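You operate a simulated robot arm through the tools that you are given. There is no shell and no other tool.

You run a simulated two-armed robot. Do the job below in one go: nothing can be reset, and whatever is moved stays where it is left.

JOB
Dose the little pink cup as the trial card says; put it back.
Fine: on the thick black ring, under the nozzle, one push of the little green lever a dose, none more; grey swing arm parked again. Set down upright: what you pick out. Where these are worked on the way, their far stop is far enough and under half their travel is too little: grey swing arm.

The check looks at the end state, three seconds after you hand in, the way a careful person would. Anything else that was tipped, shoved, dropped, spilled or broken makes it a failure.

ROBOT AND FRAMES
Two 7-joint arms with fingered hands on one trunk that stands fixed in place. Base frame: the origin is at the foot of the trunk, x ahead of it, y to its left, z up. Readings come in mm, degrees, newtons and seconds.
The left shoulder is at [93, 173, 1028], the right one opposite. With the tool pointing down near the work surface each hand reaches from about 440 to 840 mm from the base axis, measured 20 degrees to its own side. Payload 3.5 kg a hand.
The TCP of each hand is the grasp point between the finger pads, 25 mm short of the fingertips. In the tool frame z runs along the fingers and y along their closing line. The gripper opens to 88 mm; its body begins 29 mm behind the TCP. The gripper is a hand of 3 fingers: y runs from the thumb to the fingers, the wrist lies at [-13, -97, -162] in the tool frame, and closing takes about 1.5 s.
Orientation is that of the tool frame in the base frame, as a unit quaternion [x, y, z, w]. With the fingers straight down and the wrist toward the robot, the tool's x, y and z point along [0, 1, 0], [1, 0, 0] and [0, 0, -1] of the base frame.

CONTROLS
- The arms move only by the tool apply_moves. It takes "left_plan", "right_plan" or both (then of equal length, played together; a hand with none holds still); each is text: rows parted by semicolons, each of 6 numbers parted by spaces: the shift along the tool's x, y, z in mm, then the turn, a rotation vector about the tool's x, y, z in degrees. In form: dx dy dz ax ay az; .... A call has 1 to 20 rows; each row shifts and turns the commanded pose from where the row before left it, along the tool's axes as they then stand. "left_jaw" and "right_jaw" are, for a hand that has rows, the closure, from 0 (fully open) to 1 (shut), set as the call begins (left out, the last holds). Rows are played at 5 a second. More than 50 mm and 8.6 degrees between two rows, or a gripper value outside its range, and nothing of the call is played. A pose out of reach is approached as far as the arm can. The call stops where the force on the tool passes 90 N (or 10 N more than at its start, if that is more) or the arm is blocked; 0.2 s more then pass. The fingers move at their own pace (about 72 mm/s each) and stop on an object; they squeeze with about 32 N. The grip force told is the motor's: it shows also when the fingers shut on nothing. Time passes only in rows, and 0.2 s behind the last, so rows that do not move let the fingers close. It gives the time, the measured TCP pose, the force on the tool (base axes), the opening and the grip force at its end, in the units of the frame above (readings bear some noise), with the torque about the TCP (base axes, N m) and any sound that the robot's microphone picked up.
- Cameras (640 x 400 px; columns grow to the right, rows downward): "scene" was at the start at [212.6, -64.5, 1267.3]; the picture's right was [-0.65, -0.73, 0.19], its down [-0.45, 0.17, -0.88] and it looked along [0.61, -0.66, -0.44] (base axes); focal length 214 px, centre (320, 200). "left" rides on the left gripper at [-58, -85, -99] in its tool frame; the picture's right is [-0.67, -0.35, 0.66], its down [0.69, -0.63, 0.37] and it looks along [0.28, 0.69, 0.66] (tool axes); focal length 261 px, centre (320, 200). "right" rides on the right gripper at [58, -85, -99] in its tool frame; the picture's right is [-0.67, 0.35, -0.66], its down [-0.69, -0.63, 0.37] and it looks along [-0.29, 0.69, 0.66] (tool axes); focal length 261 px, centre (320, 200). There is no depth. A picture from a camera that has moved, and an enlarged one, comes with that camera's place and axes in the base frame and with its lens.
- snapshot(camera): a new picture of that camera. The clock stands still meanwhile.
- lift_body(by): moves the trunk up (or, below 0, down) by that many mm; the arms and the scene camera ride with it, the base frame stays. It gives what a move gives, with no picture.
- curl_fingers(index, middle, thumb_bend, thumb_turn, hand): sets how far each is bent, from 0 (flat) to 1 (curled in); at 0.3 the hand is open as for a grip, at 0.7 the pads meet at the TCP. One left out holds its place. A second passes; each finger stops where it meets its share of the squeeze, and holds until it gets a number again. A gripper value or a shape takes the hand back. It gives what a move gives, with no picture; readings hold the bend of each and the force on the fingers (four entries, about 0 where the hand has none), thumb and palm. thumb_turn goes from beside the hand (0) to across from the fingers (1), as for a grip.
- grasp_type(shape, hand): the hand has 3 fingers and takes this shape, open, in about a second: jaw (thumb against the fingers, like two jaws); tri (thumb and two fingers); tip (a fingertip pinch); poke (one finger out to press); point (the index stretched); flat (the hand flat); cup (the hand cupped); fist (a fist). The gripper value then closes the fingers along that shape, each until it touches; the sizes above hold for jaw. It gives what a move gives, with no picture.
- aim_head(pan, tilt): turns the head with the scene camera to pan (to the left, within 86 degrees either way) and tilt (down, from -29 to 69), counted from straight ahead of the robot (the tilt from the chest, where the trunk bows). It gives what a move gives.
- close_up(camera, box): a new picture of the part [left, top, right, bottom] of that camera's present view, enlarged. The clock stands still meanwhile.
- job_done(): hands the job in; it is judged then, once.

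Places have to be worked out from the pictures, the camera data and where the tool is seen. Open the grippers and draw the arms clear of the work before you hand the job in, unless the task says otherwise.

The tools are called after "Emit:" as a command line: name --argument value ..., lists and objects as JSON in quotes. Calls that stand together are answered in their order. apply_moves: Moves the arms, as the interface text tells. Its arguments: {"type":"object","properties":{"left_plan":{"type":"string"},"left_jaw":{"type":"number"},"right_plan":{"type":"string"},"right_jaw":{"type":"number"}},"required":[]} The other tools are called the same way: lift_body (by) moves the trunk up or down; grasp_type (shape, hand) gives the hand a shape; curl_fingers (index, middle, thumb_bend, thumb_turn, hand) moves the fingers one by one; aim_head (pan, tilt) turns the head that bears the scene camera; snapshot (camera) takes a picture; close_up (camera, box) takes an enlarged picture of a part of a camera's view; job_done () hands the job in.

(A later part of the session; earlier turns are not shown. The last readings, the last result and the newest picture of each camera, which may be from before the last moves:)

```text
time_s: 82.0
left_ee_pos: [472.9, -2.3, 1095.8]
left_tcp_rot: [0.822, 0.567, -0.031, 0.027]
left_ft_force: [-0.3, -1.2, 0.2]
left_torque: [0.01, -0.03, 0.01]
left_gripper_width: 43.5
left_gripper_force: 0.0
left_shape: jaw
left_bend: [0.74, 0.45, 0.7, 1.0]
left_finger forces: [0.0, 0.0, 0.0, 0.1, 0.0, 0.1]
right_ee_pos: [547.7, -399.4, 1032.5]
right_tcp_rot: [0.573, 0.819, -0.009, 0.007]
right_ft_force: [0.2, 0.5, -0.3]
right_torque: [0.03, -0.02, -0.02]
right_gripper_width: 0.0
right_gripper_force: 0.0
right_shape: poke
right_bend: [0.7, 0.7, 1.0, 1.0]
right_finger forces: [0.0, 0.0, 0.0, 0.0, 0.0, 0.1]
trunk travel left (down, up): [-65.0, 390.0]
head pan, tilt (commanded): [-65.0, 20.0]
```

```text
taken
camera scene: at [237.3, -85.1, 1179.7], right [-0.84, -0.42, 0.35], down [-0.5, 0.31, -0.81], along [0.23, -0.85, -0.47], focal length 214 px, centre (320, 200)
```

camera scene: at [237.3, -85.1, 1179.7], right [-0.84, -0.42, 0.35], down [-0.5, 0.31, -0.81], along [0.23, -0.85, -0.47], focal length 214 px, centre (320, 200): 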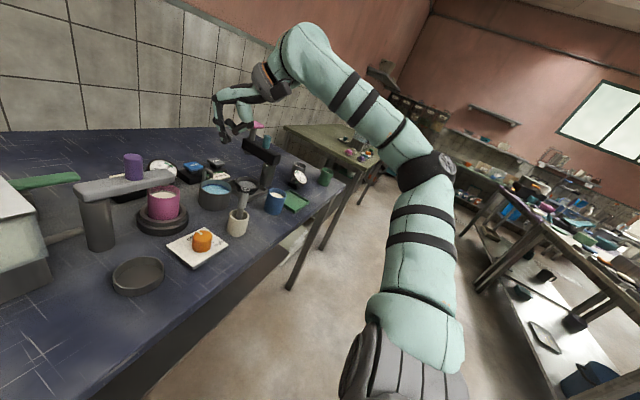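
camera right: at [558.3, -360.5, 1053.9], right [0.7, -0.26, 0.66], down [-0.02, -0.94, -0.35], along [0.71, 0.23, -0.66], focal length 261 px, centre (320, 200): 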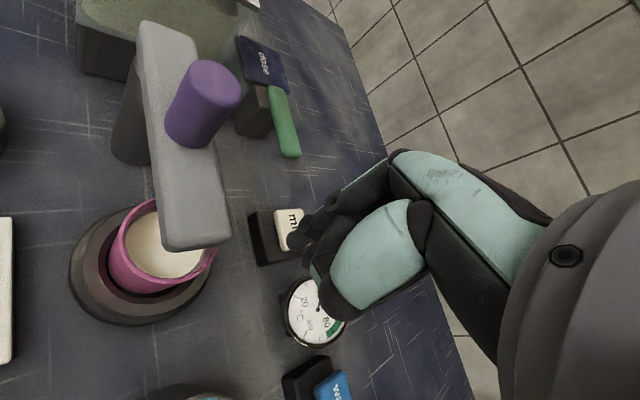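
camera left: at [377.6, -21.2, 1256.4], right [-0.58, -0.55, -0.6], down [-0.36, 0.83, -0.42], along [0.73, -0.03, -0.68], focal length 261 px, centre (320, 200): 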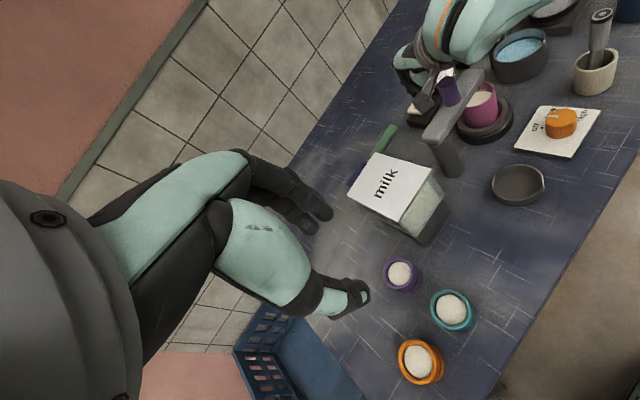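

The head (and so the shoulders) moved ≈50 mm forward. I approach again: around the arm's outer end and down to z≈927.

Emit:
apply_moves --right_plan "-5 24.8 18.8 0 0 0;-5 24.8 18.8 0 0 0;-5 24.8 18.8 0 0 0;-5 24.8 18.8 0 0 0;13.7 21 15 0 0 0;13.7 21 15 0 0 0;0 0 0 -5 0 0;0 0 0 -5 0 0;0 0 0 0 0 0"

Emit:
aim_head --pan -35 --tilt 30

Emit:
snapshot --camera "scene"

Emit:
snapshot --camera "right"

```text
time_s: 84.0
left_ee_pos: [474.5, -3.5, 1095.5]
left_tcp_rot: [0.822, 0.568, -0.032, 0.027]
left_ft_force: [0.7, 0.2, 0.0]
left_torque: [0.02, 0.01, -0.02]
left_gripper_width: 44.0
left_gripper_force: 0.1
left_shape: jaw
left_bend: [0.74, 0.45, 0.7, 1.0]
left_finger forces: [0.0, 0.1, 0.0, 0.0, 0.0, 0.0]
right_ee_pos: [677.7, -346.5, 925.7]
right_tcp_rot: [0.571, 0.817, 0.062, 0.057]
right_ft_force: [0.3, -0.4, -0.6]
right_torque: [0.02, 0.04, -0.02]
right_gripper_width: 0.1
right_gripper_force: 0.0
right_shape: poke
right_bend: [0.7, 0.7, 1.0, 1.0]
right_finger forces: [0.0, 0.0, 0.1, 0.0, 0.0, 0.1]
trunk travel left (down, up): [-65.0, 390.0]
head pan, tilt (commanded): [-65.0, 20.0]
```

```text
time_s: 84.9
left_ee_pos: [474.2, -2.7, 1095.4]
left_tcp_rot: [0.822, 0.568, -0.031, 0.026]
left_ft_force: [0.8, -0.5, 0.0]
left_torque: [-0.02, -0.01, 0.01]
left_gripper_width: 43.9
left_gripper_force: 0.0
left_shape: jaw
left_bend: [0.74, 0.45, 0.7, 1.0]
left_finger forces: [0.0, 0.1, 0.0, 0.1, 0.0, 0.0]
right_ee_pos: [678.1, -346.8, 925.9]
right_tcp_rot: [0.57, 0.817, 0.063, 0.056]
right_ft_force: [-0.2, 0.5, -0.2]
right_torque: [0.01, 0.0, -0.02]
right_gripper_width: 0.0
right_gripper_force: 0.0
right_shape: poke
right_bend: [0.7, 0.7, 1.0, 1.0]
right_finger forces: [0.0, 0.1, 0.1, 0.0, 0.1, 0.0]
trunk travel left (down, up): [-65.0, 390.0]
head pan, tilt (commanded): [-35.0, 30.0]
```

```text
taken
camera scene: at [264.3, -52.8, 1151.0], right [-0.53, -0.82, 0.22], down [-0.71, 0.29, -0.64], along [0.46, -0.5, -0.74], focal length 214 px, centre (320, 200)
```

scene: 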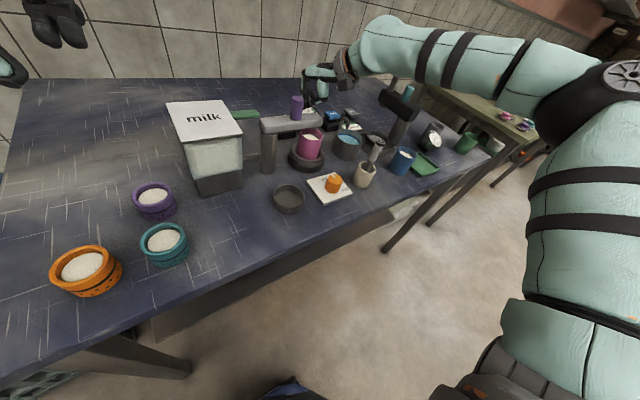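

```text
taken
camera right: at [562.7, -325.0, 1009.3], right [0.44, -0.54, 0.72], down [-0.29, -0.84, -0.45], along [0.85, -0.01, -0.53], focal length 261 px, centre (320, 200)
```

right: 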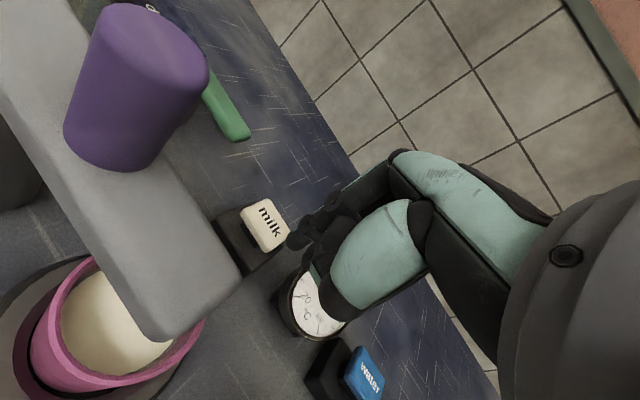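

No reach complaint now. I slide over to hover the fingertips above the lever's outer part (palm stays ≥20 mm above the knob).

Emit:
apply_moves --right_plan "23.2 16.5 2.4 0 0 0;23.2 16.5 2.4 0 0 0;23.2 16.5 2.4 0 0 0;0 0 0 0 0 0"

Emit:
close_up --camera "scene" --box '[220, 60, 360, 170]'

Emit:
snapshot --camera "right"

Emit:
snapshot --camera "left"

```text
time_s: 85.9
left_ee_pos: [473.9, -3.9, 1095.7]
left_tcp_rot: [0.822, 0.568, -0.032, 0.026]
left_ft_force: [-0.6, -0.2, 0.7]
left_torque: [0.01, -0.01, 0.0]
left_gripper_width: 43.8
left_gripper_force: 0.1
left_shape: jaw
left_bend: [0.74, 0.45, 0.7, 1.0]
left_finger forces: [0.1, 0.1, 0.0, 0.0, 0.0, 0.0]
right_ee_pos: [699.5, -264.4, 924.7]
right_tcp_rot: [0.571, 0.817, 0.064, 0.057]
right_ft_force: [0.2, 0.1, -0.2]
right_torque: [0.0, -0.03, 0.01]
right_gripper_width: 0.0
right_gripper_force: 0.1
right_shape: poke
right_bend: [0.7, 0.7, 1.0, 1.0]
right_finger forces: [0.0, 0.0, 0.0, 0.0, 0.0, 0.0]
trunk travel left (down, up): [-65.0, 390.0]
head pan, tilt (commanded): [-35.0, 30.0]
```

```text
3.64 times, centred on (290, 115) of scene
camera zoom: at [264.1, -53.1, 1151.1], right [-0.53, -0.82, 0.22], down [-0.71, 0.29, -0.64], along [0.46, -0.5, -0.74], focal length 780 px, centre (429, 509)
```

zoom: 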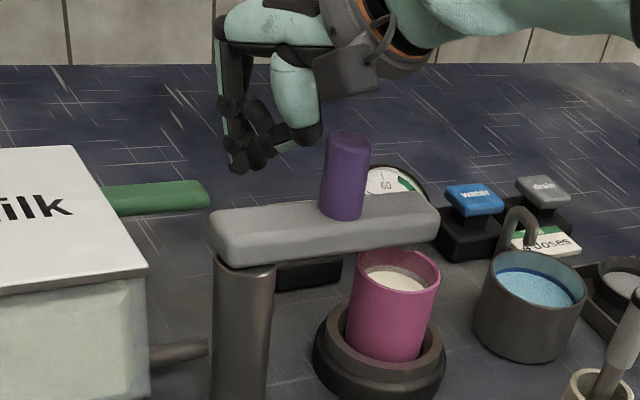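

```text
taken
camera right: at [583.9, -242.1, 1008.2], right [0.44, -0.54, 0.72], down [-0.29, -0.84, -0.45], along [0.85, -0.01, -0.53], focal length 261 px, centre (320, 200)
```

right: 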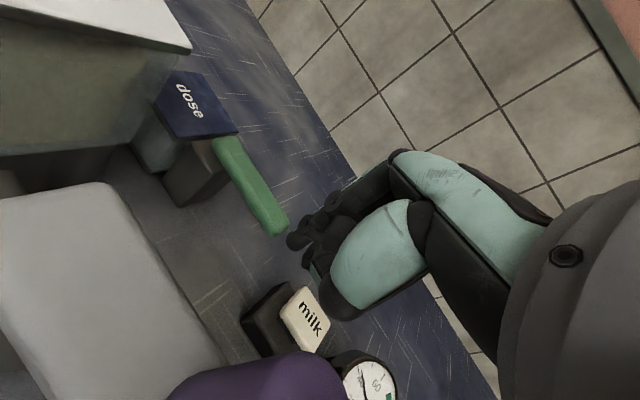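

```text
taken
camera left: at [377.2, -21.4, 1196.6], right [-0.58, -0.55, -0.6], down [-0.35, 0.83, -0.42], along [0.73, -0.03, -0.68], focal length 261 px, centre (320, 200)
```

left: 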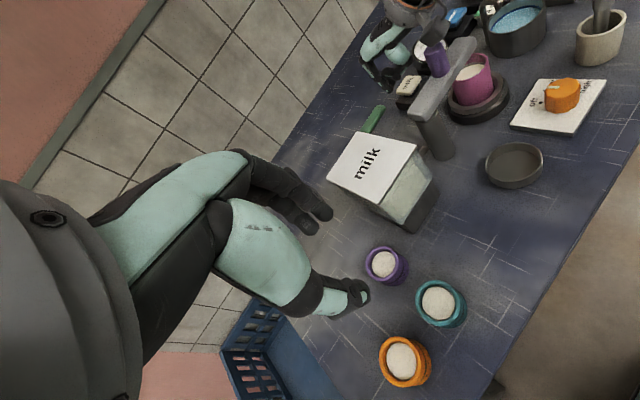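

Within reach now. I zoom in from the wrist and head cameras to get the lever's exact place relative to the fingertips.

Emit:
close_up --camera "right" --box '[140, 60, 360, 280]'

Emit:
close_up --camera "scene" --box '[235, 85, 305, 130]'

Emit:
close_up --camera "left" --box '[330, 20, 450, 150]'

```text
1.82 times, centred on (250, 170) of right
camera zoom: at [583.9, -242.1, 1008.2], right [0.44, -0.54, 0.72], down [-0.29, -0.84, -0.45], along [0.85, -0.01, -0.53], focal length 474 px, centre (447, 254)
```

zoom: 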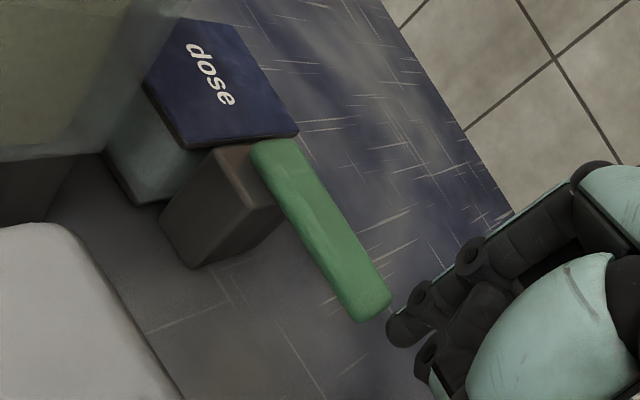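

```text
8.89 times, centred on (270, 108) of scene
camera zoom: at [264.1, -53.1, 1151.1], right [-0.53, -0.82, 0.22], down [-0.71, 0.29, -0.64], along [0.46, -0.5, -0.74], focal length 1906 px, centre (764, 1022)
```

zoom: 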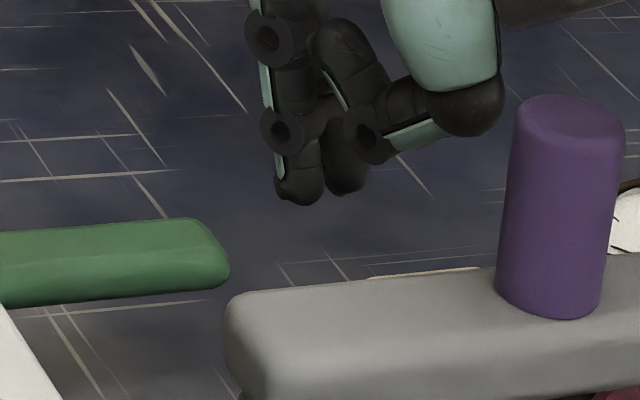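

```text
3.08 times, centred on (390, 85) of left
camera zoom: at [377.2, -21.4, 1196.6], right [-0.58, -0.55, -0.6], down [-0.35, 0.83, -0.42], along [0.73, -0.03, -0.68], focal length 802 px, centre (105, 554)
```

zoom: 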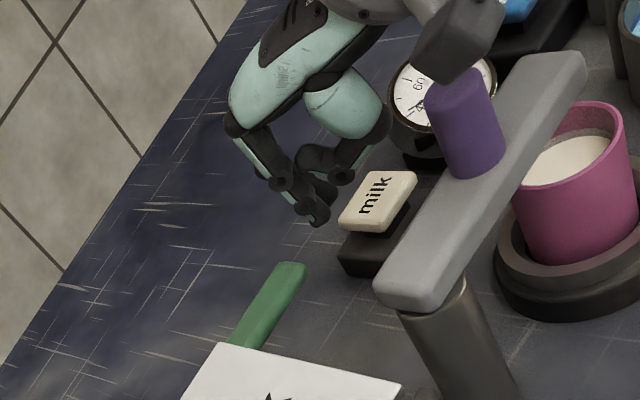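

Fingertips are at ≈(710,-261,898) and (715,-275), lever end at ≈(719,-242) with top z≈880. I shift so both tips are above the lever's outer part.

Emit:
apply_moves --right_plan "16.7 9.6 1.7 0 0 0;16.7 9.6 1.7 0 0 0;0 0 0 0 0 0"

Emit:
close_up --camera "right" --box '[140, 60, 360, 280]'

Emit:
close_up --camera "scene" --box '[225, 80, 305, 135]'

Emit:
close_up --camera "left" --box '[330, 20, 450, 150]'

```text
time_s: 86.7
left_ee_pos: [473.9, -3.7, 1093.4]
left_tcp_rot: [0.822, 0.568, -0.032, 0.027]
left_ft_force: [0.3, -0.2, -0.5]
left_torque: [-0.03, 0.0, 0.01]
left_gripper_width: 43.5
left_gripper_force: 0.1
left_shape: jaw
left_bend: [0.74, 0.45, 0.7, 1.0]
left_finger forces: [0.0, 0.0, 0.1, 0.1, 0.0, 0.1]
right_ee_pos: [706.3, -225.3, 925.5]
right_tcp_rot: [0.571, 0.817, 0.064, 0.058]
right_ft_force: [-0.7, -0.3, 0.1]
right_torque: [0.04, -0.02, 0.0]
right_gripper_width: 0.1
right_gripper_force: 0.1
right_shape: poke
right_bend: [0.7, 0.7, 1.0, 1.0]
right_finger forces: [0.0, 0.0, 0.0, 0.0, 0.1, 0.0]
trunk travel left (down, up): [-65.0, 390.0]
head pan, tilt (commanded): [-35.0, 30.0]
```

```text
1.82 times, centred on (250, 170) of right
camera zoom: at [590.4, -203.9, 1008.3], right [0.44, -0.54, 0.72], down [-0.29, -0.84, -0.45], along [0.85, -0.01, -0.53], focal length 474 px, centre (447, 254)
```

zoom: 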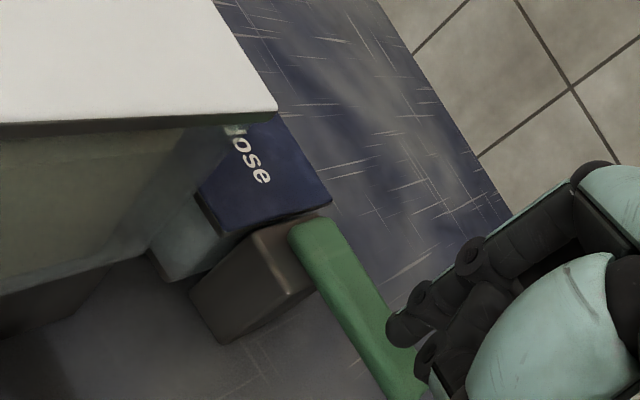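

```text
7.27 times, centred on (265, 108) of scene
camera zoom: at [264.0, -52.7, 1151.1], right [-0.53, -0.82, 0.22], down [-0.71, 0.29, -0.64], along [0.46, -0.5, -0.74], focal length 1560 px, centre (720, 873)
```

zoom: 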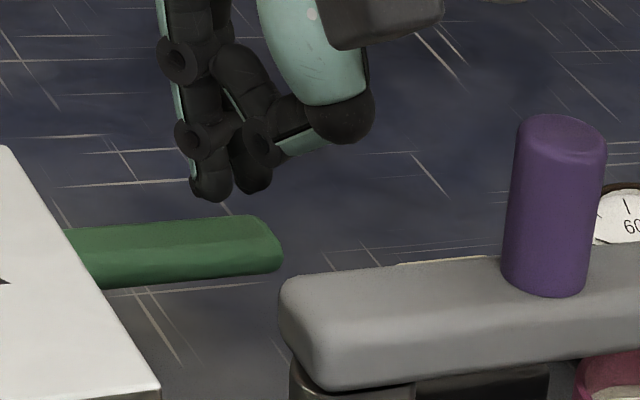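

```text
3.08 times, centred on (390, 85) of left
camera zoom: at [377.1, -21.0, 1196.7], right [-0.58, -0.55, -0.6], down [-0.35, 0.83, -0.43], along [0.73, -0.03, -0.68], focal length 802 px, centre (105, 554)
```

zoom: 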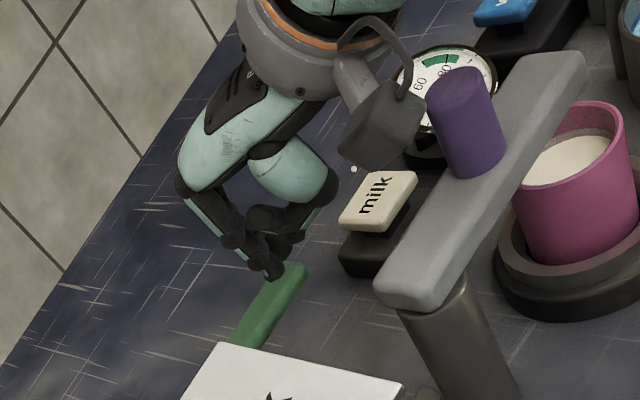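

Both tips are right over the lever. I go down 12 mm to just above it, then feel for contact.

Emit:
apply_moves --right_plan "0 -1.05 5.9 0 0 0;0 -1.05 5.9 0 0 0;0 0 0 0 0 0"

Emit:
close_up --camera "scene" --box '[225, 80, 305, 135]'

Emit:
close_up --camera "left" --box '[340, 60, 420, 140]'

```text
time_s: 87.5
left_ee_pos: [473.2, -3.6, 1094.6]
left_tcp_rot: [0.822, 0.568, -0.032, 0.026]
left_ft_force: [-0.6, -0.4, -0.6]
left_torque: [-0.01, 0.01, 0.01]
left_gripper_width: 43.9
left_gripper_force: 0.0
left_shape: jaw
left_bend: [0.74, 0.45, 0.7, 1.0]
left_finger forces: [0.1, 0.1, 0.0, 0.0, 0.1, 0.1]
right_ee_pos: [705.7, -226.9, 911.4]
right_tcp_rot: [0.571, 0.816, 0.063, 0.057]
right_ft_force: [0.7, 0.5, 0.3]
right_torque: [-0.02, 0.0, -0.02]
right_gripper_width: 0.0
right_gripper_force: 0.0
right_shape: poke
right_bend: [0.7, 0.7, 1.0, 1.0]
right_finger forces: [0.0, 0.0, 0.0, 0.1, 0.0, 0.0]
trunk travel left (down, up): [-65.0, 390.0]
head pan, tilt (commanded): [-35.0, 30.0]
```

```text
7.27 times, centred on (265, 108) of scene
camera zoom: at [264.3, -52.7, 1151.0], right [-0.53, -0.82, 0.22], down [-0.71, 0.29, -0.64], along [0.46, -0.5, -0.74], focal length 1560 px, centre (720, 873)
```

zoom: 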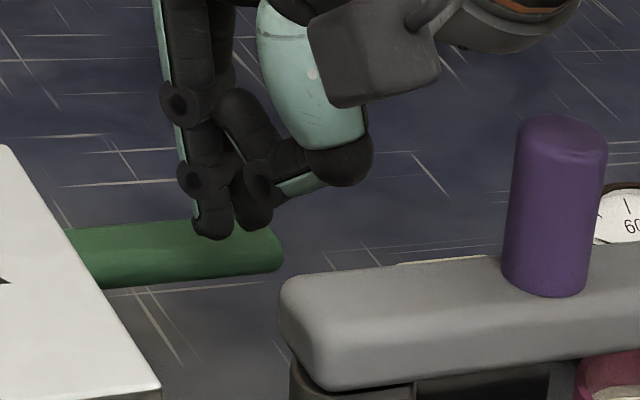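

```text
5.00 times, centred on (380, 100) of left
camera zoom: at [377.4, -20.9, 1196.5], right [-0.58, -0.55, -0.6], down [-0.36, 0.83, -0.43], along [0.73, -0.03, -0.68], focal length 1303 px, centre (20, 700)
```

zoom: 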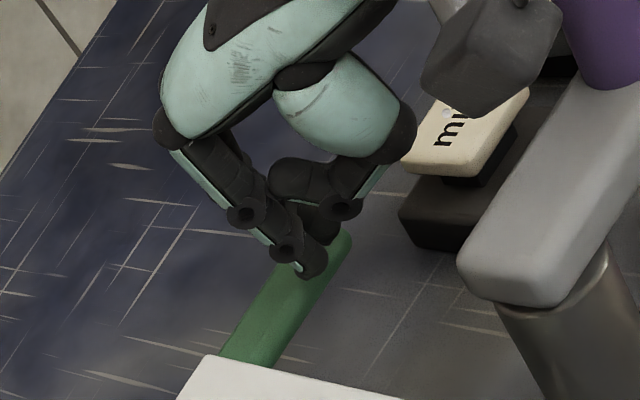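

The tips are a few mm above the lever. I press down gradually in one monotonic push, first 8 mm, watching force and sound.

Emit:
apply_moves --right_plan "0 -0.7 3.94 0 0 0;0 -0.7 3.94 0 0 0;0 0 0 0 0 0"

Emit:
close_up --camera "scene" --box '[225, 80, 305, 135]'

Emit:
close_up --camera "left" --box '[340, 60, 420, 140]'

```text
time_s: 88.3
left_ee_pos: [474.8, -3.0, 1094.2]
left_tcp_rot: [0.822, 0.568, -0.032, 0.026]
left_ft_force: [-0.9, -0.3, -0.5]
left_torque: [0.02, -0.01, 0.01]
left_gripper_width: 43.8
left_gripper_force: 0.1
left_shape: jaw
left_bend: [0.74, 0.45, 0.7, 1.0]
left_finger forces: [0.1, 0.0, 0.1, 0.1, 0.1, 0.0]
right_ee_pos: [708.1, -226.2, 904.4]
right_tcp_rot: [0.571, 0.816, 0.064, 0.057]
right_ft_force: [0.1, 0.6, 0.5]
right_torque: [-0.04, 0.01, 0.01]
right_gripper_width: 0.0
right_gripper_force: 0.1
right_shape: poke
right_bend: [0.7, 0.7, 1.0, 1.0]
right_finger forces: [0.1, 0.0, 0.0, 0.1, 0.0, 0.0]
trunk travel left (down, up): [-65.0, 390.0]
head pan, tilt (commanded): [-35.0, 30.0]
```

```text
7.27 times, centred on (265, 108) of scene
camera zoom: at [264.2, -52.7, 1151.0], right [-0.53, -0.82, 0.22], down [-0.71, 0.29, -0.64], along [0.46, -0.5, -0.74], focal length 1560 px, centre (720, 873)
```

zoom: 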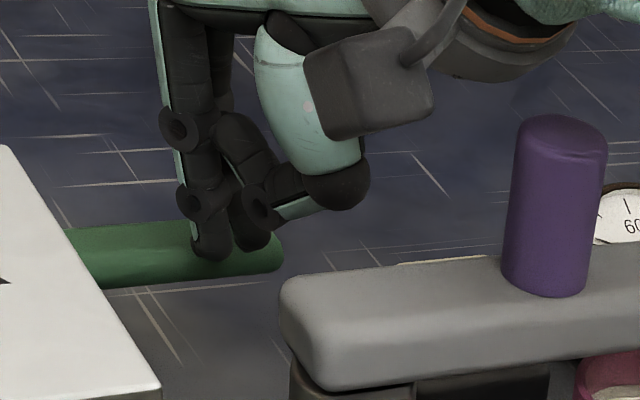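

```text
5.00 times, centred on (380, 100) of left
camera zoom: at [377.3, -20.9, 1196.6], right [-0.58, -0.55, -0.6], down [-0.36, 0.83, -0.43], along [0.73, -0.03, -0.68], focal length 1303 px, centre (20, 700)
```

zoom: 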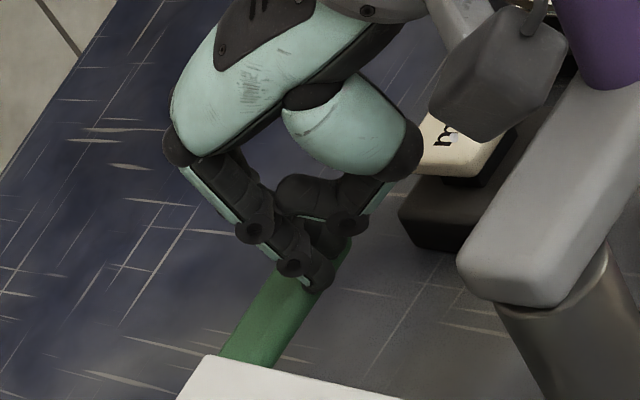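

No contact, and both views show the tips just in front (-x side) of the lever rather than on it: they need to go ≈14 mm further in +x. I rise 14 mm and shift forward.

Emit:
apply_moves --right_plan "0 1.2 -6.9 0 0 0;0 1.2 -6.9 0 0 0;-2.4 6.5 1.15 0 0 0;-2.4 6.5 1.15 0 0 0;0 0 0 0 0 0"

Emit:
close_up --camera "scene" --box '[225, 80, 305, 135]'

Emit:
close_up --camera "left" --box '[340, 60, 420, 140]'

Emit:
close_up --camera "right" --box '[200, 100, 360, 280]'

```text
time_s: 89.5
left_ee_pos: [472.8, -3.6, 1094.2]
left_tcp_rot: [0.822, 0.568, -0.032, 0.027]
left_ft_force: [-0.2, -0.5, 0.3]
left_torque: [-0.01, 0.0, 0.0]
left_gripper_width: 43.8
left_gripper_force: 0.1
left_shape: jaw
left_bend: [0.74, 0.45, 0.7, 1.0]
left_finger forces: [0.0, 0.1, 0.1, 0.0, 0.0, 0.1]
right_ee_pos: [713.4, -228.1, 918.6]
right_tcp_rot: [0.571, 0.817, 0.064, 0.057]
right_ft_force: [0.1, 0.2, 0.3]
right_torque: [0.01, 0.02, -0.03]
right_gripper_width: 0.0
right_gripper_force: 0.1
right_shape: poke
right_bend: [0.7, 0.7, 1.0, 1.0]
right_finger forces: [0.1, 0.0, 0.0, 0.0, 0.0, 0.0]
right hand out of reach, approached as far as the arm can: row 4
trunk travel left (down, up): [-65.0, 390.0]
head pan, tilt (commanded): [-35.0, 30.0]
```

```text
7.27 times, centred on (265, 108) of scene
camera zoom: at [264.4, -52.8, 1151.0], right [-0.53, -0.82, 0.22], down [-0.71, 0.29, -0.64], along [0.46, -0.5, -0.74], focal length 1560 px, centre (720, 873)
```

zoom: 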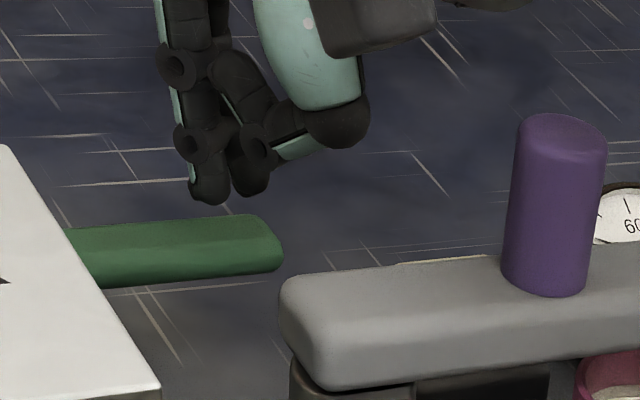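

```text
5.00 times, centred on (380, 100) of left
camera zoom: at [377.5, -21.0, 1196.5], right [-0.58, -0.55, -0.6], down [-0.36, 0.83, -0.42], along [0.73, -0.03, -0.68], focal length 1303 px, centre (20, 700)
```

zoom: 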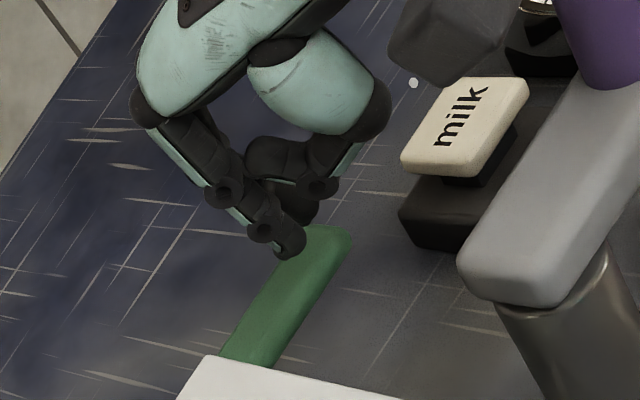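

```text
2.22 times, centred on (280, 190) of right
camera zoom: at [598.6, -206.7, 1002.6], right [0.44, -0.53, 0.72], down [-0.29, -0.84, -0.45], along [0.85, -0.01, -0.53], focal length 579 px, centre (409, 222)
```

zoom: 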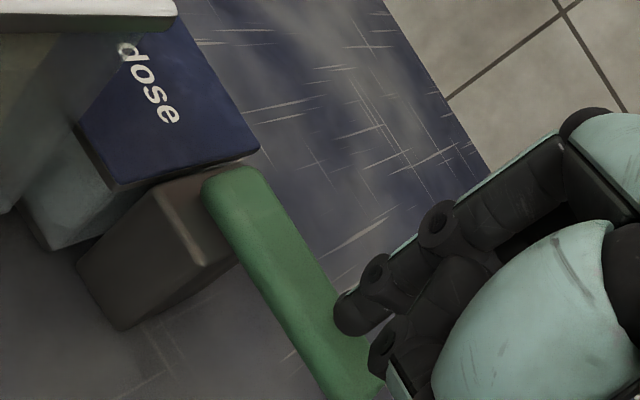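

Now the tip lines up over the lever top, if near its front edge; the arm is at its reach limit at 10° tilt. I add 4° of tilt for a little more forward reach and shift slightly toward the lever's end.

Emit:
apply_moves --right_plan "-5.4 0.2 0 -4 0 0;-0.7 1.8 0.4 0 0 0;0 0 0 0 0 0"

Emit:
close_up --camera "scene" --box '[225, 80, 305, 135]'

Emit:
close_up --camera "left" --box '[340, 40, 460, 140]'

Emit:
snapshot --camera "right"

```text
time_s: 90.3
left_ee_pos: [475.2, -3.9, 1094.8]
left_tcp_rot: [0.822, 0.568, -0.032, 0.026]
left_ft_force: [-0.1, -0.6, -0.1]
left_torque: [0.0, -0.01, -0.04]
left_gripper_width: 43.6
left_gripper_force: 0.0
left_shape: jaw
left_bend: [0.74, 0.45, 0.7, 1.0]
left_finger forces: [0.0, 0.1, 0.0, 0.1, 0.1, 0.0]
right_ee_pos: [717.9, -232.9, 919.3]
right_tcp_rot: [0.568, 0.814, 0.093, 0.076]
right_ft_force: [-0.4, -1.0, 0.3]
right_torque: [-0.01, 0.0, 0.01]
right_gripper_width: 0.1
right_gripper_force: 0.1
right_shape: poke
right_bend: [0.7, 0.7, 1.0, 1.0]
right_finger forces: [0.0, 0.0, 0.0, 0.0, 0.0, 0.1]
trunk travel left (down, up): [-65.0, 390.0]
head pan, tilt (commanded): [-35.0, 30.0]
```

```text
7.27 times, centred on (265, 108) of scene
camera zoom: at [264.2, -52.9, 1151.0], right [-0.53, -0.82, 0.22], down [-0.71, 0.29, -0.64], along [0.46, -0.5, -0.74], focal length 1560 px, centre (720, 873)
```

zoom: 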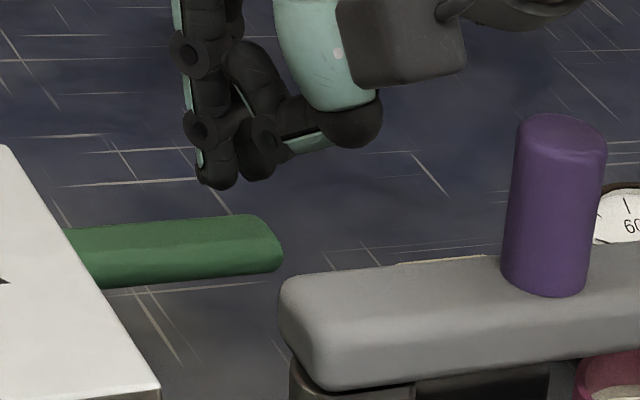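

```text
4.00 times, centred on (400, 90) of left
camera zoom: at [377.3, -21.1, 1196.5], right [-0.58, -0.55, -0.6], down [-0.36, 0.83, -0.42], along [0.73, -0.03, -0.68], focal length 1043 px, centre (0, 640)
```

zoom: 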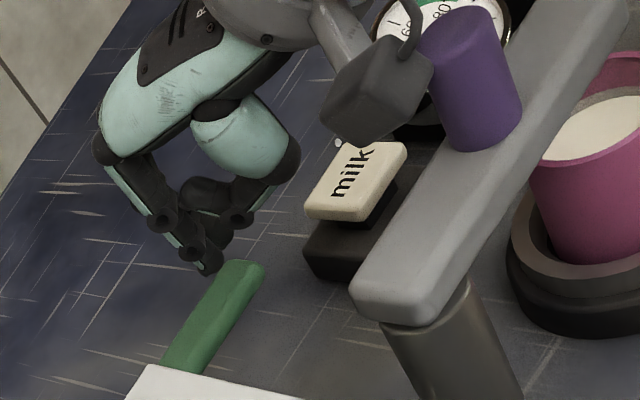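

```text
taken
camera right: at [597.3, -213.3, 996.9], right [0.4, -0.55, 0.73], down [-0.26, -0.83, -0.49], along [0.88, 0.01, -0.47], focal length 261 px, centre (320, 200)
```

right: 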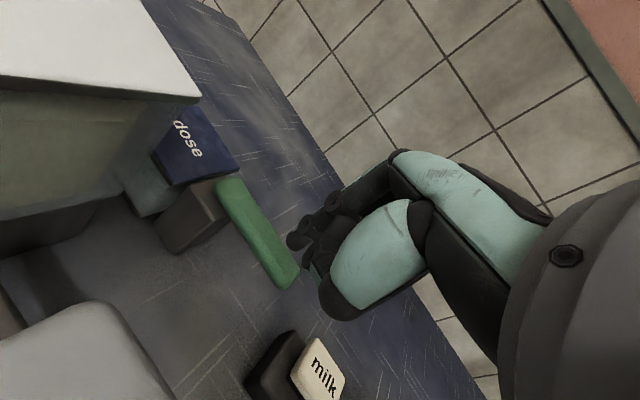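

Reach is fine and projection says the tips will land on the lever's top. I descend 14 mm, then feel in 3 mm steps.

Emit:
apply_moves --right_plan "0 -1.7 6.8 0 0 0;0 -1.7 6.8 0 0 0;0 0 0 0 0 0"

Emit:
close_up --camera "scene" --box '[225, 80, 305, 135]'

Emit:
close_up --camera "left" --box '[340, 40, 460, 140]'

```text
time_s: 91.1
left_ee_pos: [474.1, -3.6, 1095.1]
left_tcp_rot: [0.822, 0.569, -0.032, 0.027]
left_ft_force: [0.2, 0.1, -0.1]
left_torque: [-0.02, 0.03, -0.04]
left_gripper_width: 43.9
left_gripper_force: 0.0
left_shape: jaw
left_bend: [0.74, 0.45, 0.7, 1.0]
left_finger forces: [0.0, 0.1, 0.1, 0.0, 0.1, 0.1]
right_ee_pos: [717.9, -232.6, 905.1]
right_tcp_rot: [0.568, 0.814, 0.091, 0.076]
right_ft_force: [0.0, 0.0, -0.2]
right_torque: [-0.01, 0.02, 0.02]
right_gripper_width: 0.0
right_gripper_force: 0.1
right_shape: poke
right_bend: [0.7, 0.7, 1.0, 1.0]
right_finger forces: [0.0, 0.0, 0.1, 0.1, 0.0, 0.0]
trunk travel left (down, up): [-65.0, 390.0]
head pan, tilt (commanded): [-35.0, 30.0]
```

```text
7.27 times, centred on (265, 108) of scene
camera zoom: at [264.3, -52.7, 1151.0], right [-0.53, -0.82, 0.22], down [-0.71, 0.29, -0.64], along [0.46, -0.5, -0.74], focal length 1560 px, centre (720, 873)
```

zoom: 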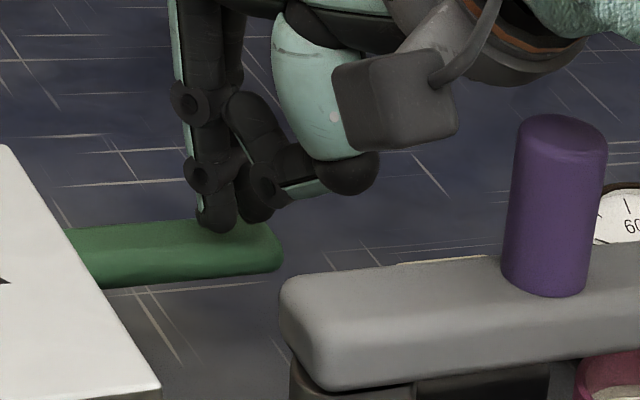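

```text
4.00 times, centred on (400, 90) of left
camera zoom: at [377.4, -20.9, 1196.5], right [-0.58, -0.55, -0.6], down [-0.36, 0.83, -0.43], along [0.73, -0.03, -0.68], focal length 1043 px, centre (0, 640)
```

zoom: 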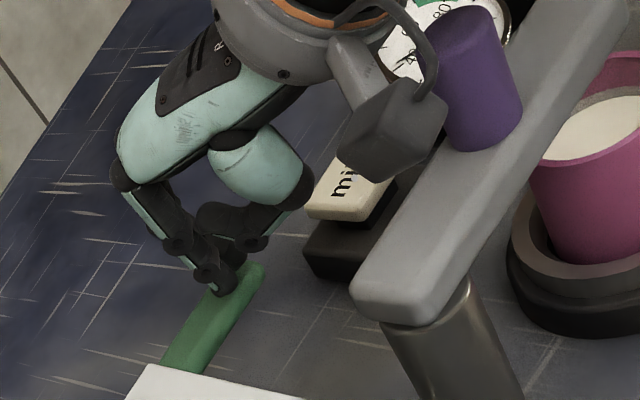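

The tip is right at the lever's top. I continue with 3 mm steps to feel contact.

Emit:
apply_moves --right_plan "0 -0.73 2.9 0 0 0;0 0 0 0 0 0"

Emit:
apply_moves --right_plan "0 -0.73 2.9 0 0 0;0 0 0 0 0 0"

```text
time_s: 91.7
left_ee_pos: [473.6, -3.5, 1094.3]
left_tcp_rot: [0.822, 0.568, -0.032, 0.026]
left_ft_force: [0.3, -1.0, 1.1]
left_torque: [0.0, -0.01, -0.01]
left_gripper_width: 43.7
left_gripper_force: 0.0
left_shape: jaw
left_bend: [0.74, 0.45, 0.7, 1.0]
left_finger forces: [0.0, 0.1, 0.0, 0.0, 0.0, 0.1]
right_ee_pos: [719.0, -233.1, 902.9]
right_tcp_rot: [0.568, 0.814, 0.092, 0.076]
right_ft_force: [-0.1, -0.4, -0.8]
right_torque: [0.01, 0.0, 0.0]
right_gripper_width: 0.0
right_gripper_force: 0.1
right_shape: poke
right_bend: [0.7, 0.7, 1.0, 1.0]
right_finger forces: [0.0, 0.0, 0.1, 0.0, 0.1, 0.0]
trunk travel left (down, up): [-65.0, 390.0]
head pan, tilt (commanded): [-35.0, 30.0]
```

```text
time_s: 92.3
left_ee_pos: [473.4, -3.2, 1095.0]
left_tcp_rot: [0.822, 0.568, -0.032, 0.027]
left_ft_force: [0.4, 0.1, 1.0]
left_torque: [0.0, -0.02, -0.01]
left_gripper_width: 43.6
left_gripper_force: 0.1
left_shape: jaw
left_bend: [0.74, 0.45, 0.7, 1.0]
left_finger forces: [0.0, 0.0, 0.1, 0.0, 0.1, 0.0]
right_ee_pos: [719.0, -233.1, 899.0]
right_tcp_rot: [0.569, 0.814, 0.092, 0.076]
right_ft_force: [0.5, -0.4, 0.4]
right_torque: [-0.02, 0.01, -0.02]
right_gripper_width: 0.0
right_gripper_force: 0.0
right_shape: poke
right_bend: [0.7, 0.7, 1.0, 1.0]
right_finger forces: [0.0, 0.0, 0.0, 0.1, 0.0, 0.0]
trunk travel left (down, up): [-65.0, 390.0]
head pan, tilt (commanded): [-35.0, 30.0]
```

Still no contact at TCP z≈899. I look again before going on.

Emit:
close_up --camera "scene" --box '[225, 80, 305, 135]'

Emit:
close_up --camera "left" --box '[340, 70, 410, 140]'

Emit:
close_up --camera "right" --box '[180, 130, 360, 310]'

```text
7.27 times, centred on (265, 108) of scene
camera zoom: at [264.3, -52.8, 1151.0], right [-0.53, -0.82, 0.22], down [-0.71, 0.29, -0.64], along [0.46, -0.5, -0.74], focal length 1560 px, centre (720, 873)
```

zoom: 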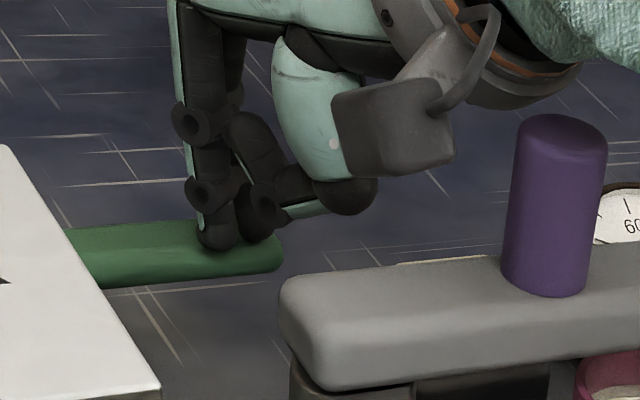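

```text
5.71 times, centred on (375, 105) of left
camera zoom: at [377.4, -21.0, 1196.5], right [-0.58, -0.55, -0.6], down [-0.36, 0.83, -0.43], along [0.73, -0.03, -0.68], focal length 1489 px, centre (6, 743)
```

zoom: 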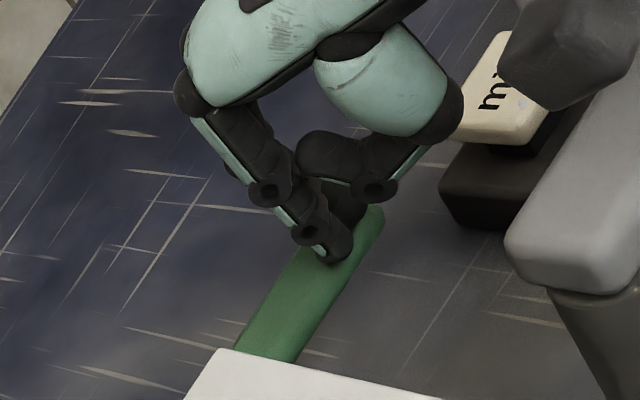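

```text
2.22 times, centred on (270, 220) of right
camera zoom: at [598.0, -213.3, 976.4], right [0.4, -0.55, 0.73], down [-0.26, -0.83, -0.49], along [0.88, 0.01, -0.47], focal length 579 px, centre (431, 156)
```

zoom: 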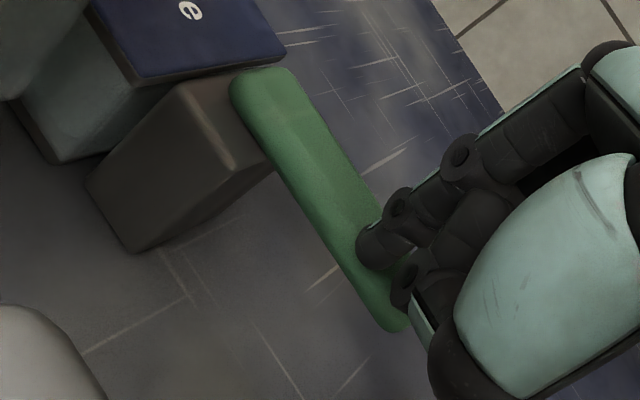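

The tips are practically on the lever's top, a little toward its front edge. I shift 3 mm forward and step down 3 mm.

Emit:
apply_moves --right_plan "-1.0 2.7 0.7 0 0 0;0 -0.73 2.9 0 0 0;0 0 0 0 0 0"

Emit:
close_up --camera "left" --box '[340, 70, 410, 140]'

Emit:
close_up --camera "scene" --box '[225, 80, 305, 135]'

```text
time_s: 93.1
left_ee_pos: [473.9, -4.3, 1095.1]
left_tcp_rot: [0.822, 0.568, -0.032, 0.026]
left_ft_force: [0.7, 0.3, 0.3]
left_torque: [0.0, 0.0, 0.02]
left_gripper_width: 43.8
left_gripper_force: 0.0
left_shape: jaw
left_bend: [0.74, 0.45, 0.7, 1.0]
left_finger forces: [0.0, 0.0, 0.0, 0.1, 0.1, 0.1]
right_ee_pos: [720.9, -233.4, 896.6]
right_tcp_rot: [0.569, 0.814, 0.092, 0.078]
right_ft_force: [0.0, -0.2, 0.8]
right_torque: [-0.03, -0.01, 0.01]
right_gripper_width: 0.0
right_gripper_force: 0.0
right_shape: poke
right_bend: [0.7, 0.7, 1.0, 1.0]
right_finger forces: [0.1, 0.8, 0.0, 0.0, 0.0, 0.1]
trunk travel left (down, up): [-65.0, 390.0]
head pan, tilt (commanded): [-35.0, 30.0]
```

```text
5.71 times, centred on (375, 105) of left
camera zoom: at [377.3, -20.9, 1196.5], right [-0.58, -0.55, -0.6], down [-0.36, 0.83, -0.43], along [0.73, -0.03, -0.68], focal length 1489 px, centre (6, 743)
```

zoom: 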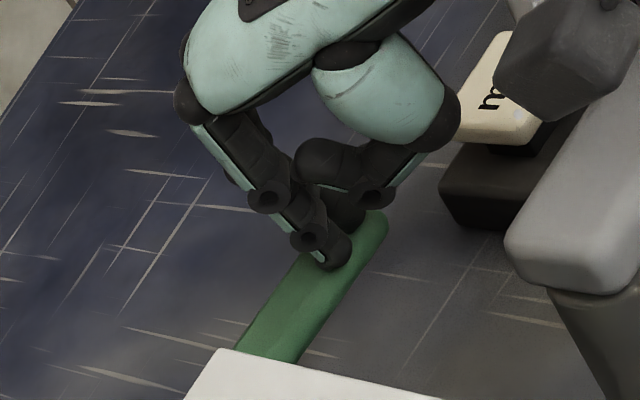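

```text
7.27 times, centred on (265, 108) of scene
camera zoom: at [264.2, -52.7, 1151.0], right [-0.53, -0.82, 0.22], down [-0.71, 0.29, -0.64], along [0.46, -0.5, -0.74], focal length 1560 px, centre (720, 873)
```

zoom: 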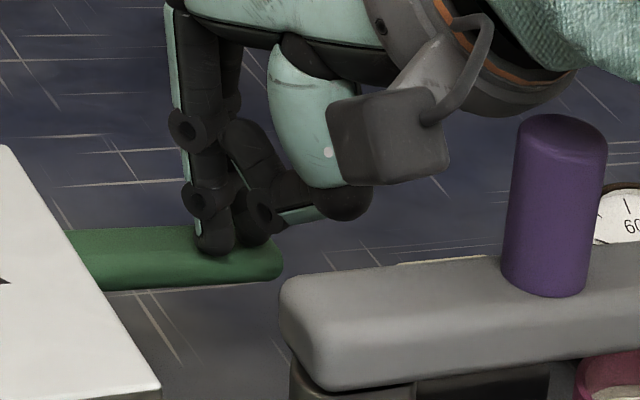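

Contact: the lever has begun to tip downward under very light force. I complete this first push by going down another 12 mm.

Emit:
apply_moves --right_plan "0 -0.97 3.88 0 0 0;0 -0.97 3.88 0 0 0;0 -0.97 3.88 0 0 0;0 0 0 0 0 0"

Emit:
close_up --camera "left" --box '[340, 70, 410, 140]'

Emit:
close_up --camera "scene" --box '[225, 70, 365, 170]'

```text
time_s: 94.1
left_ee_pos: [474.2, -4.2, 1095.6]
left_tcp_rot: [0.822, 0.568, -0.032, 0.026]
left_ft_force: [-0.1, 0.1, 0.3]
left_torque: [0.01, -0.03, 0.01]
left_gripper_width: 43.4
left_gripper_force: 0.1
left_shape: jaw
left_bend: [0.74, 0.45, 0.7, 1.0]
left_finger forces: [0.0, 0.0, 0.0, 0.1, 0.0, 0.0]
right_ee_pos: [720.0, -233.0, 884.9]
right_tcp_rot: [0.568, 0.814, 0.091, 0.078]
right_ft_force: [-0.6, -0.9, 4.3]
right_torque: [-0.04, 0.26, 0.02]
right_gripper_width: 0.0
right_gripper_force: 0.1
right_shape: poke
right_bend: [0.7, 0.7, 1.0, 1.0]
right_finger forces: [2.4, 0.0, 0.1, 0.1, 0.0, 0.0]
trunk travel left (down, up): [-65.0, 390.0]
head pan, tilt (commanded): [-35.0, 30.0]
```

```text
5.71 times, centred on (375, 105) of left
camera zoom: at [376.8, -20.8, 1196.7], right [-0.58, -0.55, -0.6], down [-0.35, 0.83, -0.43], along [0.74, -0.03, -0.68], focal length 1489 px, centre (6, 743)
```

zoom: 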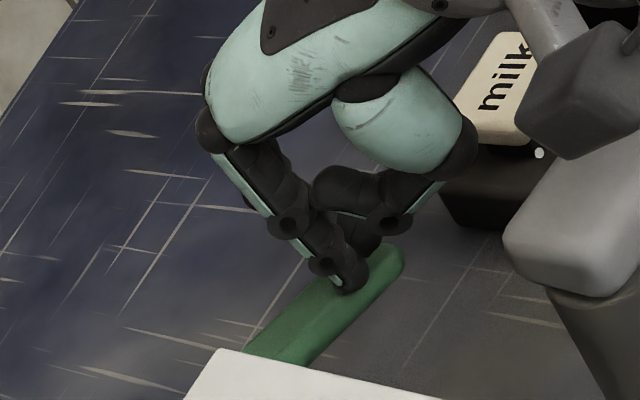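

```text
4.00 times, centred on (295, 120) of scene
camera zoom: at [263.7, -52.6, 1151.2], right [-0.53, -0.82, 0.22], down [-0.71, 0.29, -0.64], along [0.46, -0.5, -0.74], focal length 858 px, centre (420, 520)
```

zoom: 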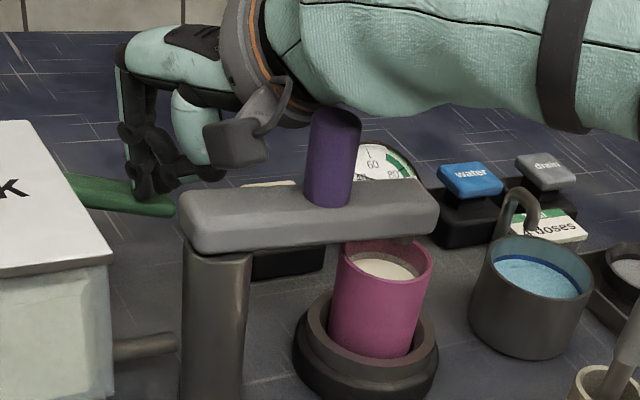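

The lever is clearly tilting with 4 N and no sound yet. I keep pushing the same stroke, 8 mm more.

Emit:
apply_moves --right_plan "0 -0.97 3.88 0 0 0;0 -0.97 3.88 0 0 0;0 0 0 0 0 0"

Emit:
close_up --camera "left" --box '[340, 70, 410, 140]'

Emit:
close_up --camera "scene" --box '[225, 70, 365, 170]'

```text
time_s: 94.9
left_ee_pos: [472.4, -2.1, 1097.2]
left_tcp_rot: [0.822, 0.568, -0.031, 0.027]
left_ft_force: [-0.2, -0.3, -0.9]
left_torque: [-0.02, 0.01, 0.0]
left_gripper_width: 43.4
left_gripper_force: 0.0
left_shape: jaw
left_bend: [0.74, 0.45, 0.7, 1.0]
left_finger forces: [0.0, 0.0, 0.0, 0.0, 0.0, 0.0]
right_ee_pos: [719.6, -234.7, 879.5]
right_tcp_rot: [0.569, 0.813, 0.093, 0.079]
right_ft_force: [0.4, -2.7, 7.2]
right_torque: [0.02, 0.07, -0.01]
right_gripper_width: 0.0
right_gripper_force: 0.1
right_shape: poke
right_bend: [0.7, 0.7, 1.0, 1.0]
right_finger forces: [6.9, 0.1, 0.1, 0.0, 0.0, 0.0]
trunk travel left (down, up): [-65.0, 390.0]
head pan, tilt (commanded): [-35.0, 30.0]
```

```text
5.71 times, centred on (375, 105) of left
camera zoom: at [374.3, -20.4, 1198.0], right [-0.58, -0.55, -0.6], down [-0.35, 0.83, -0.43], along [0.74, -0.03, -0.68], focal length 1489 px, centre (6, 743)
```

zoom: 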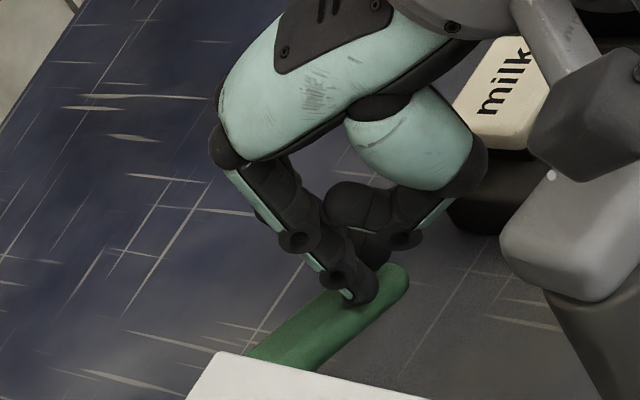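

```text
4.00 times, centred on (295, 120) of scene
camera zoom: at [261.4, -52.2, 1152.2], right [-0.53, -0.82, 0.22], down [-0.71, 0.29, -0.64], along [0.46, -0.5, -0.73], focal length 858 px, centre (420, 520)
```

zoom: 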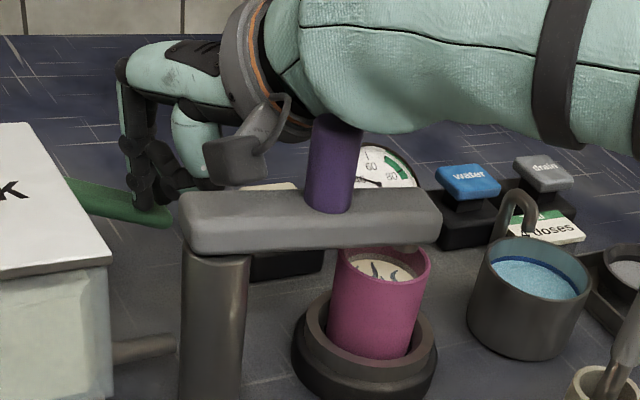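

The first dose has come out: bluish streaks appear in the cup. My forearm sits very close over the purple knob in this posture, so I release now by rising straight up, and will change posture for the next pushes.

Emit:
apply_moves --right_plan "0 2.4 -9.7 0 0 0;0 3.6 -14.6 0 0 0;0 4.8 -19.4 0 0 0;0 0 0 0 0 0"

Emit:
close_up --camera "scene" --box '[225, 70, 365, 170]'

Emit:
close_up --camera "left" --box '[340, 40, 520, 150]'

```text
time_s: 95.9
left_ee_pos: [474.0, -3.7, 1094.6]
left_tcp_rot: [0.822, 0.568, -0.032, 0.026]
left_ft_force: [-0.1, -0.1, -0.6]
left_torque: [0.0, 0.07, -0.03]
left_gripper_width: 43.8
left_gripper_force: 0.1
left_shape: jaw
left_bend: [0.74, 0.45, 0.7, 1.0]
left_finger forces: [0.1, 0.0, 0.0, 0.0, 0.1, 0.1]
right_ee_pos: [721.0, -233.4, 923.0]
right_tcp_rot: [0.568, 0.814, 0.091, 0.076]
right_ft_force: [0.7, 1.1, -0.2]
right_torque: [-0.02, 0.03, 0.03]
right_gripper_width: 0.0
right_gripper_force: 0.0
right_shape: poke
right_bend: [0.7, 0.7, 1.0, 1.0]
right_finger forces: [0.0, 0.0, 0.1, 0.0, 0.0, 0.0]
trunk travel left (down, up): [-65.0, 390.0]
head pan, tilt (commanded): [-35.0, 30.0]
```

```text
4.00 times, centred on (295, 120) of scene
camera zoom: at [264.5, -52.8, 1150.9], right [-0.53, -0.82, 0.22], down [-0.71, 0.29, -0.64], along [0.46, -0.5, -0.74], focal length 858 px, centre (420, 520)
```

zoom: 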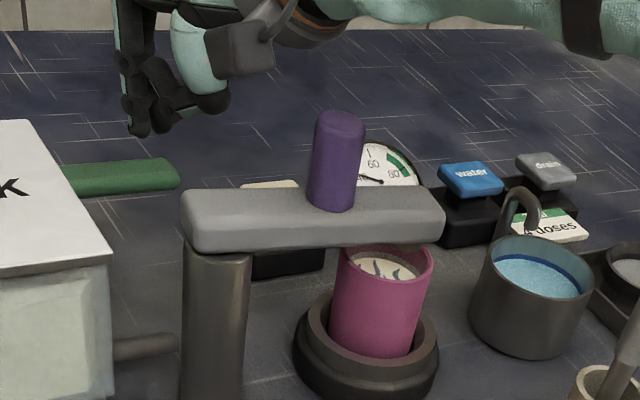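

```text
3.56 times, centred on (430, 95) of left
camera zoom: at [377.6, -21.0, 1196.3], right [-0.58, -0.55, -0.6], down [-0.36, 0.83, -0.42], along [0.73, -0.03, -0.68], focal length 927 px, centre (-71, 573)
```

zoom: 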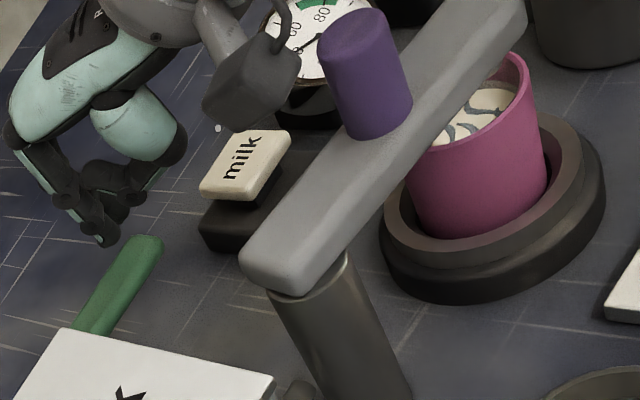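

Lever is back up and one dose (swirl) is in the cup; the forearm nudged the knob by only ≈2°. I withdraw to the right and up, to lower the trunk a further 40 mm for a posture with the wrist away from the knob.

Emit:
apply_moves --right_plan "-18.2 -14.6 -7.5 0 0 0;-18.2 -14.6 -7.5 0 0 0;-18.2 -14.6 -7.5 0 0 0;-18.2 -14.6 -7.5 0 0 0;-4.3 -12.2 -23.6 0 0 0;-4.3 -12.2 -23.6 0 0 0;-4.3 -12.2 -23.6 0 0 0;-4.3 -12.2 -23.6 0 0 0;0 0 0 0 0 0"

```text
time_s: 97.9
left_ee_pos: [475.1, -3.2, 1093.5]
left_tcp_rot: [0.822, 0.568, -0.032, 0.025]
left_ft_force: [-0.2, -0.4, -0.2]
left_torque: [-0.04, -0.04, 0.04]
left_gripper_width: 43.5
left_gripper_force: 0.0
left_shape: jaw
left_bend: [0.74, 0.45, 0.7, 1.0]
left_finger forces: [0.0, 0.1, 0.1, 0.1, 0.0, 0.0]
right_ee_pos: [627.4, -361.6, 1018.0]
right_tcp_rot: [0.568, 0.814, 0.091, 0.076]
right_ft_force: [-0.1, 0.1, 0.6]
right_torque: [0.0, -0.01, 0.04]
right_gripper_width: 0.0
right_gripper_force: 0.1
right_shape: poke
right_bend: [0.7, 0.7, 1.0, 1.0]
right_finger forces: [0.0, 0.1, 0.2, 0.0, 0.0, 0.0]
trunk travel left (down, up): [-65.0, 390.0]
head pan, tilt (commanded): [-35.0, 30.0]
```

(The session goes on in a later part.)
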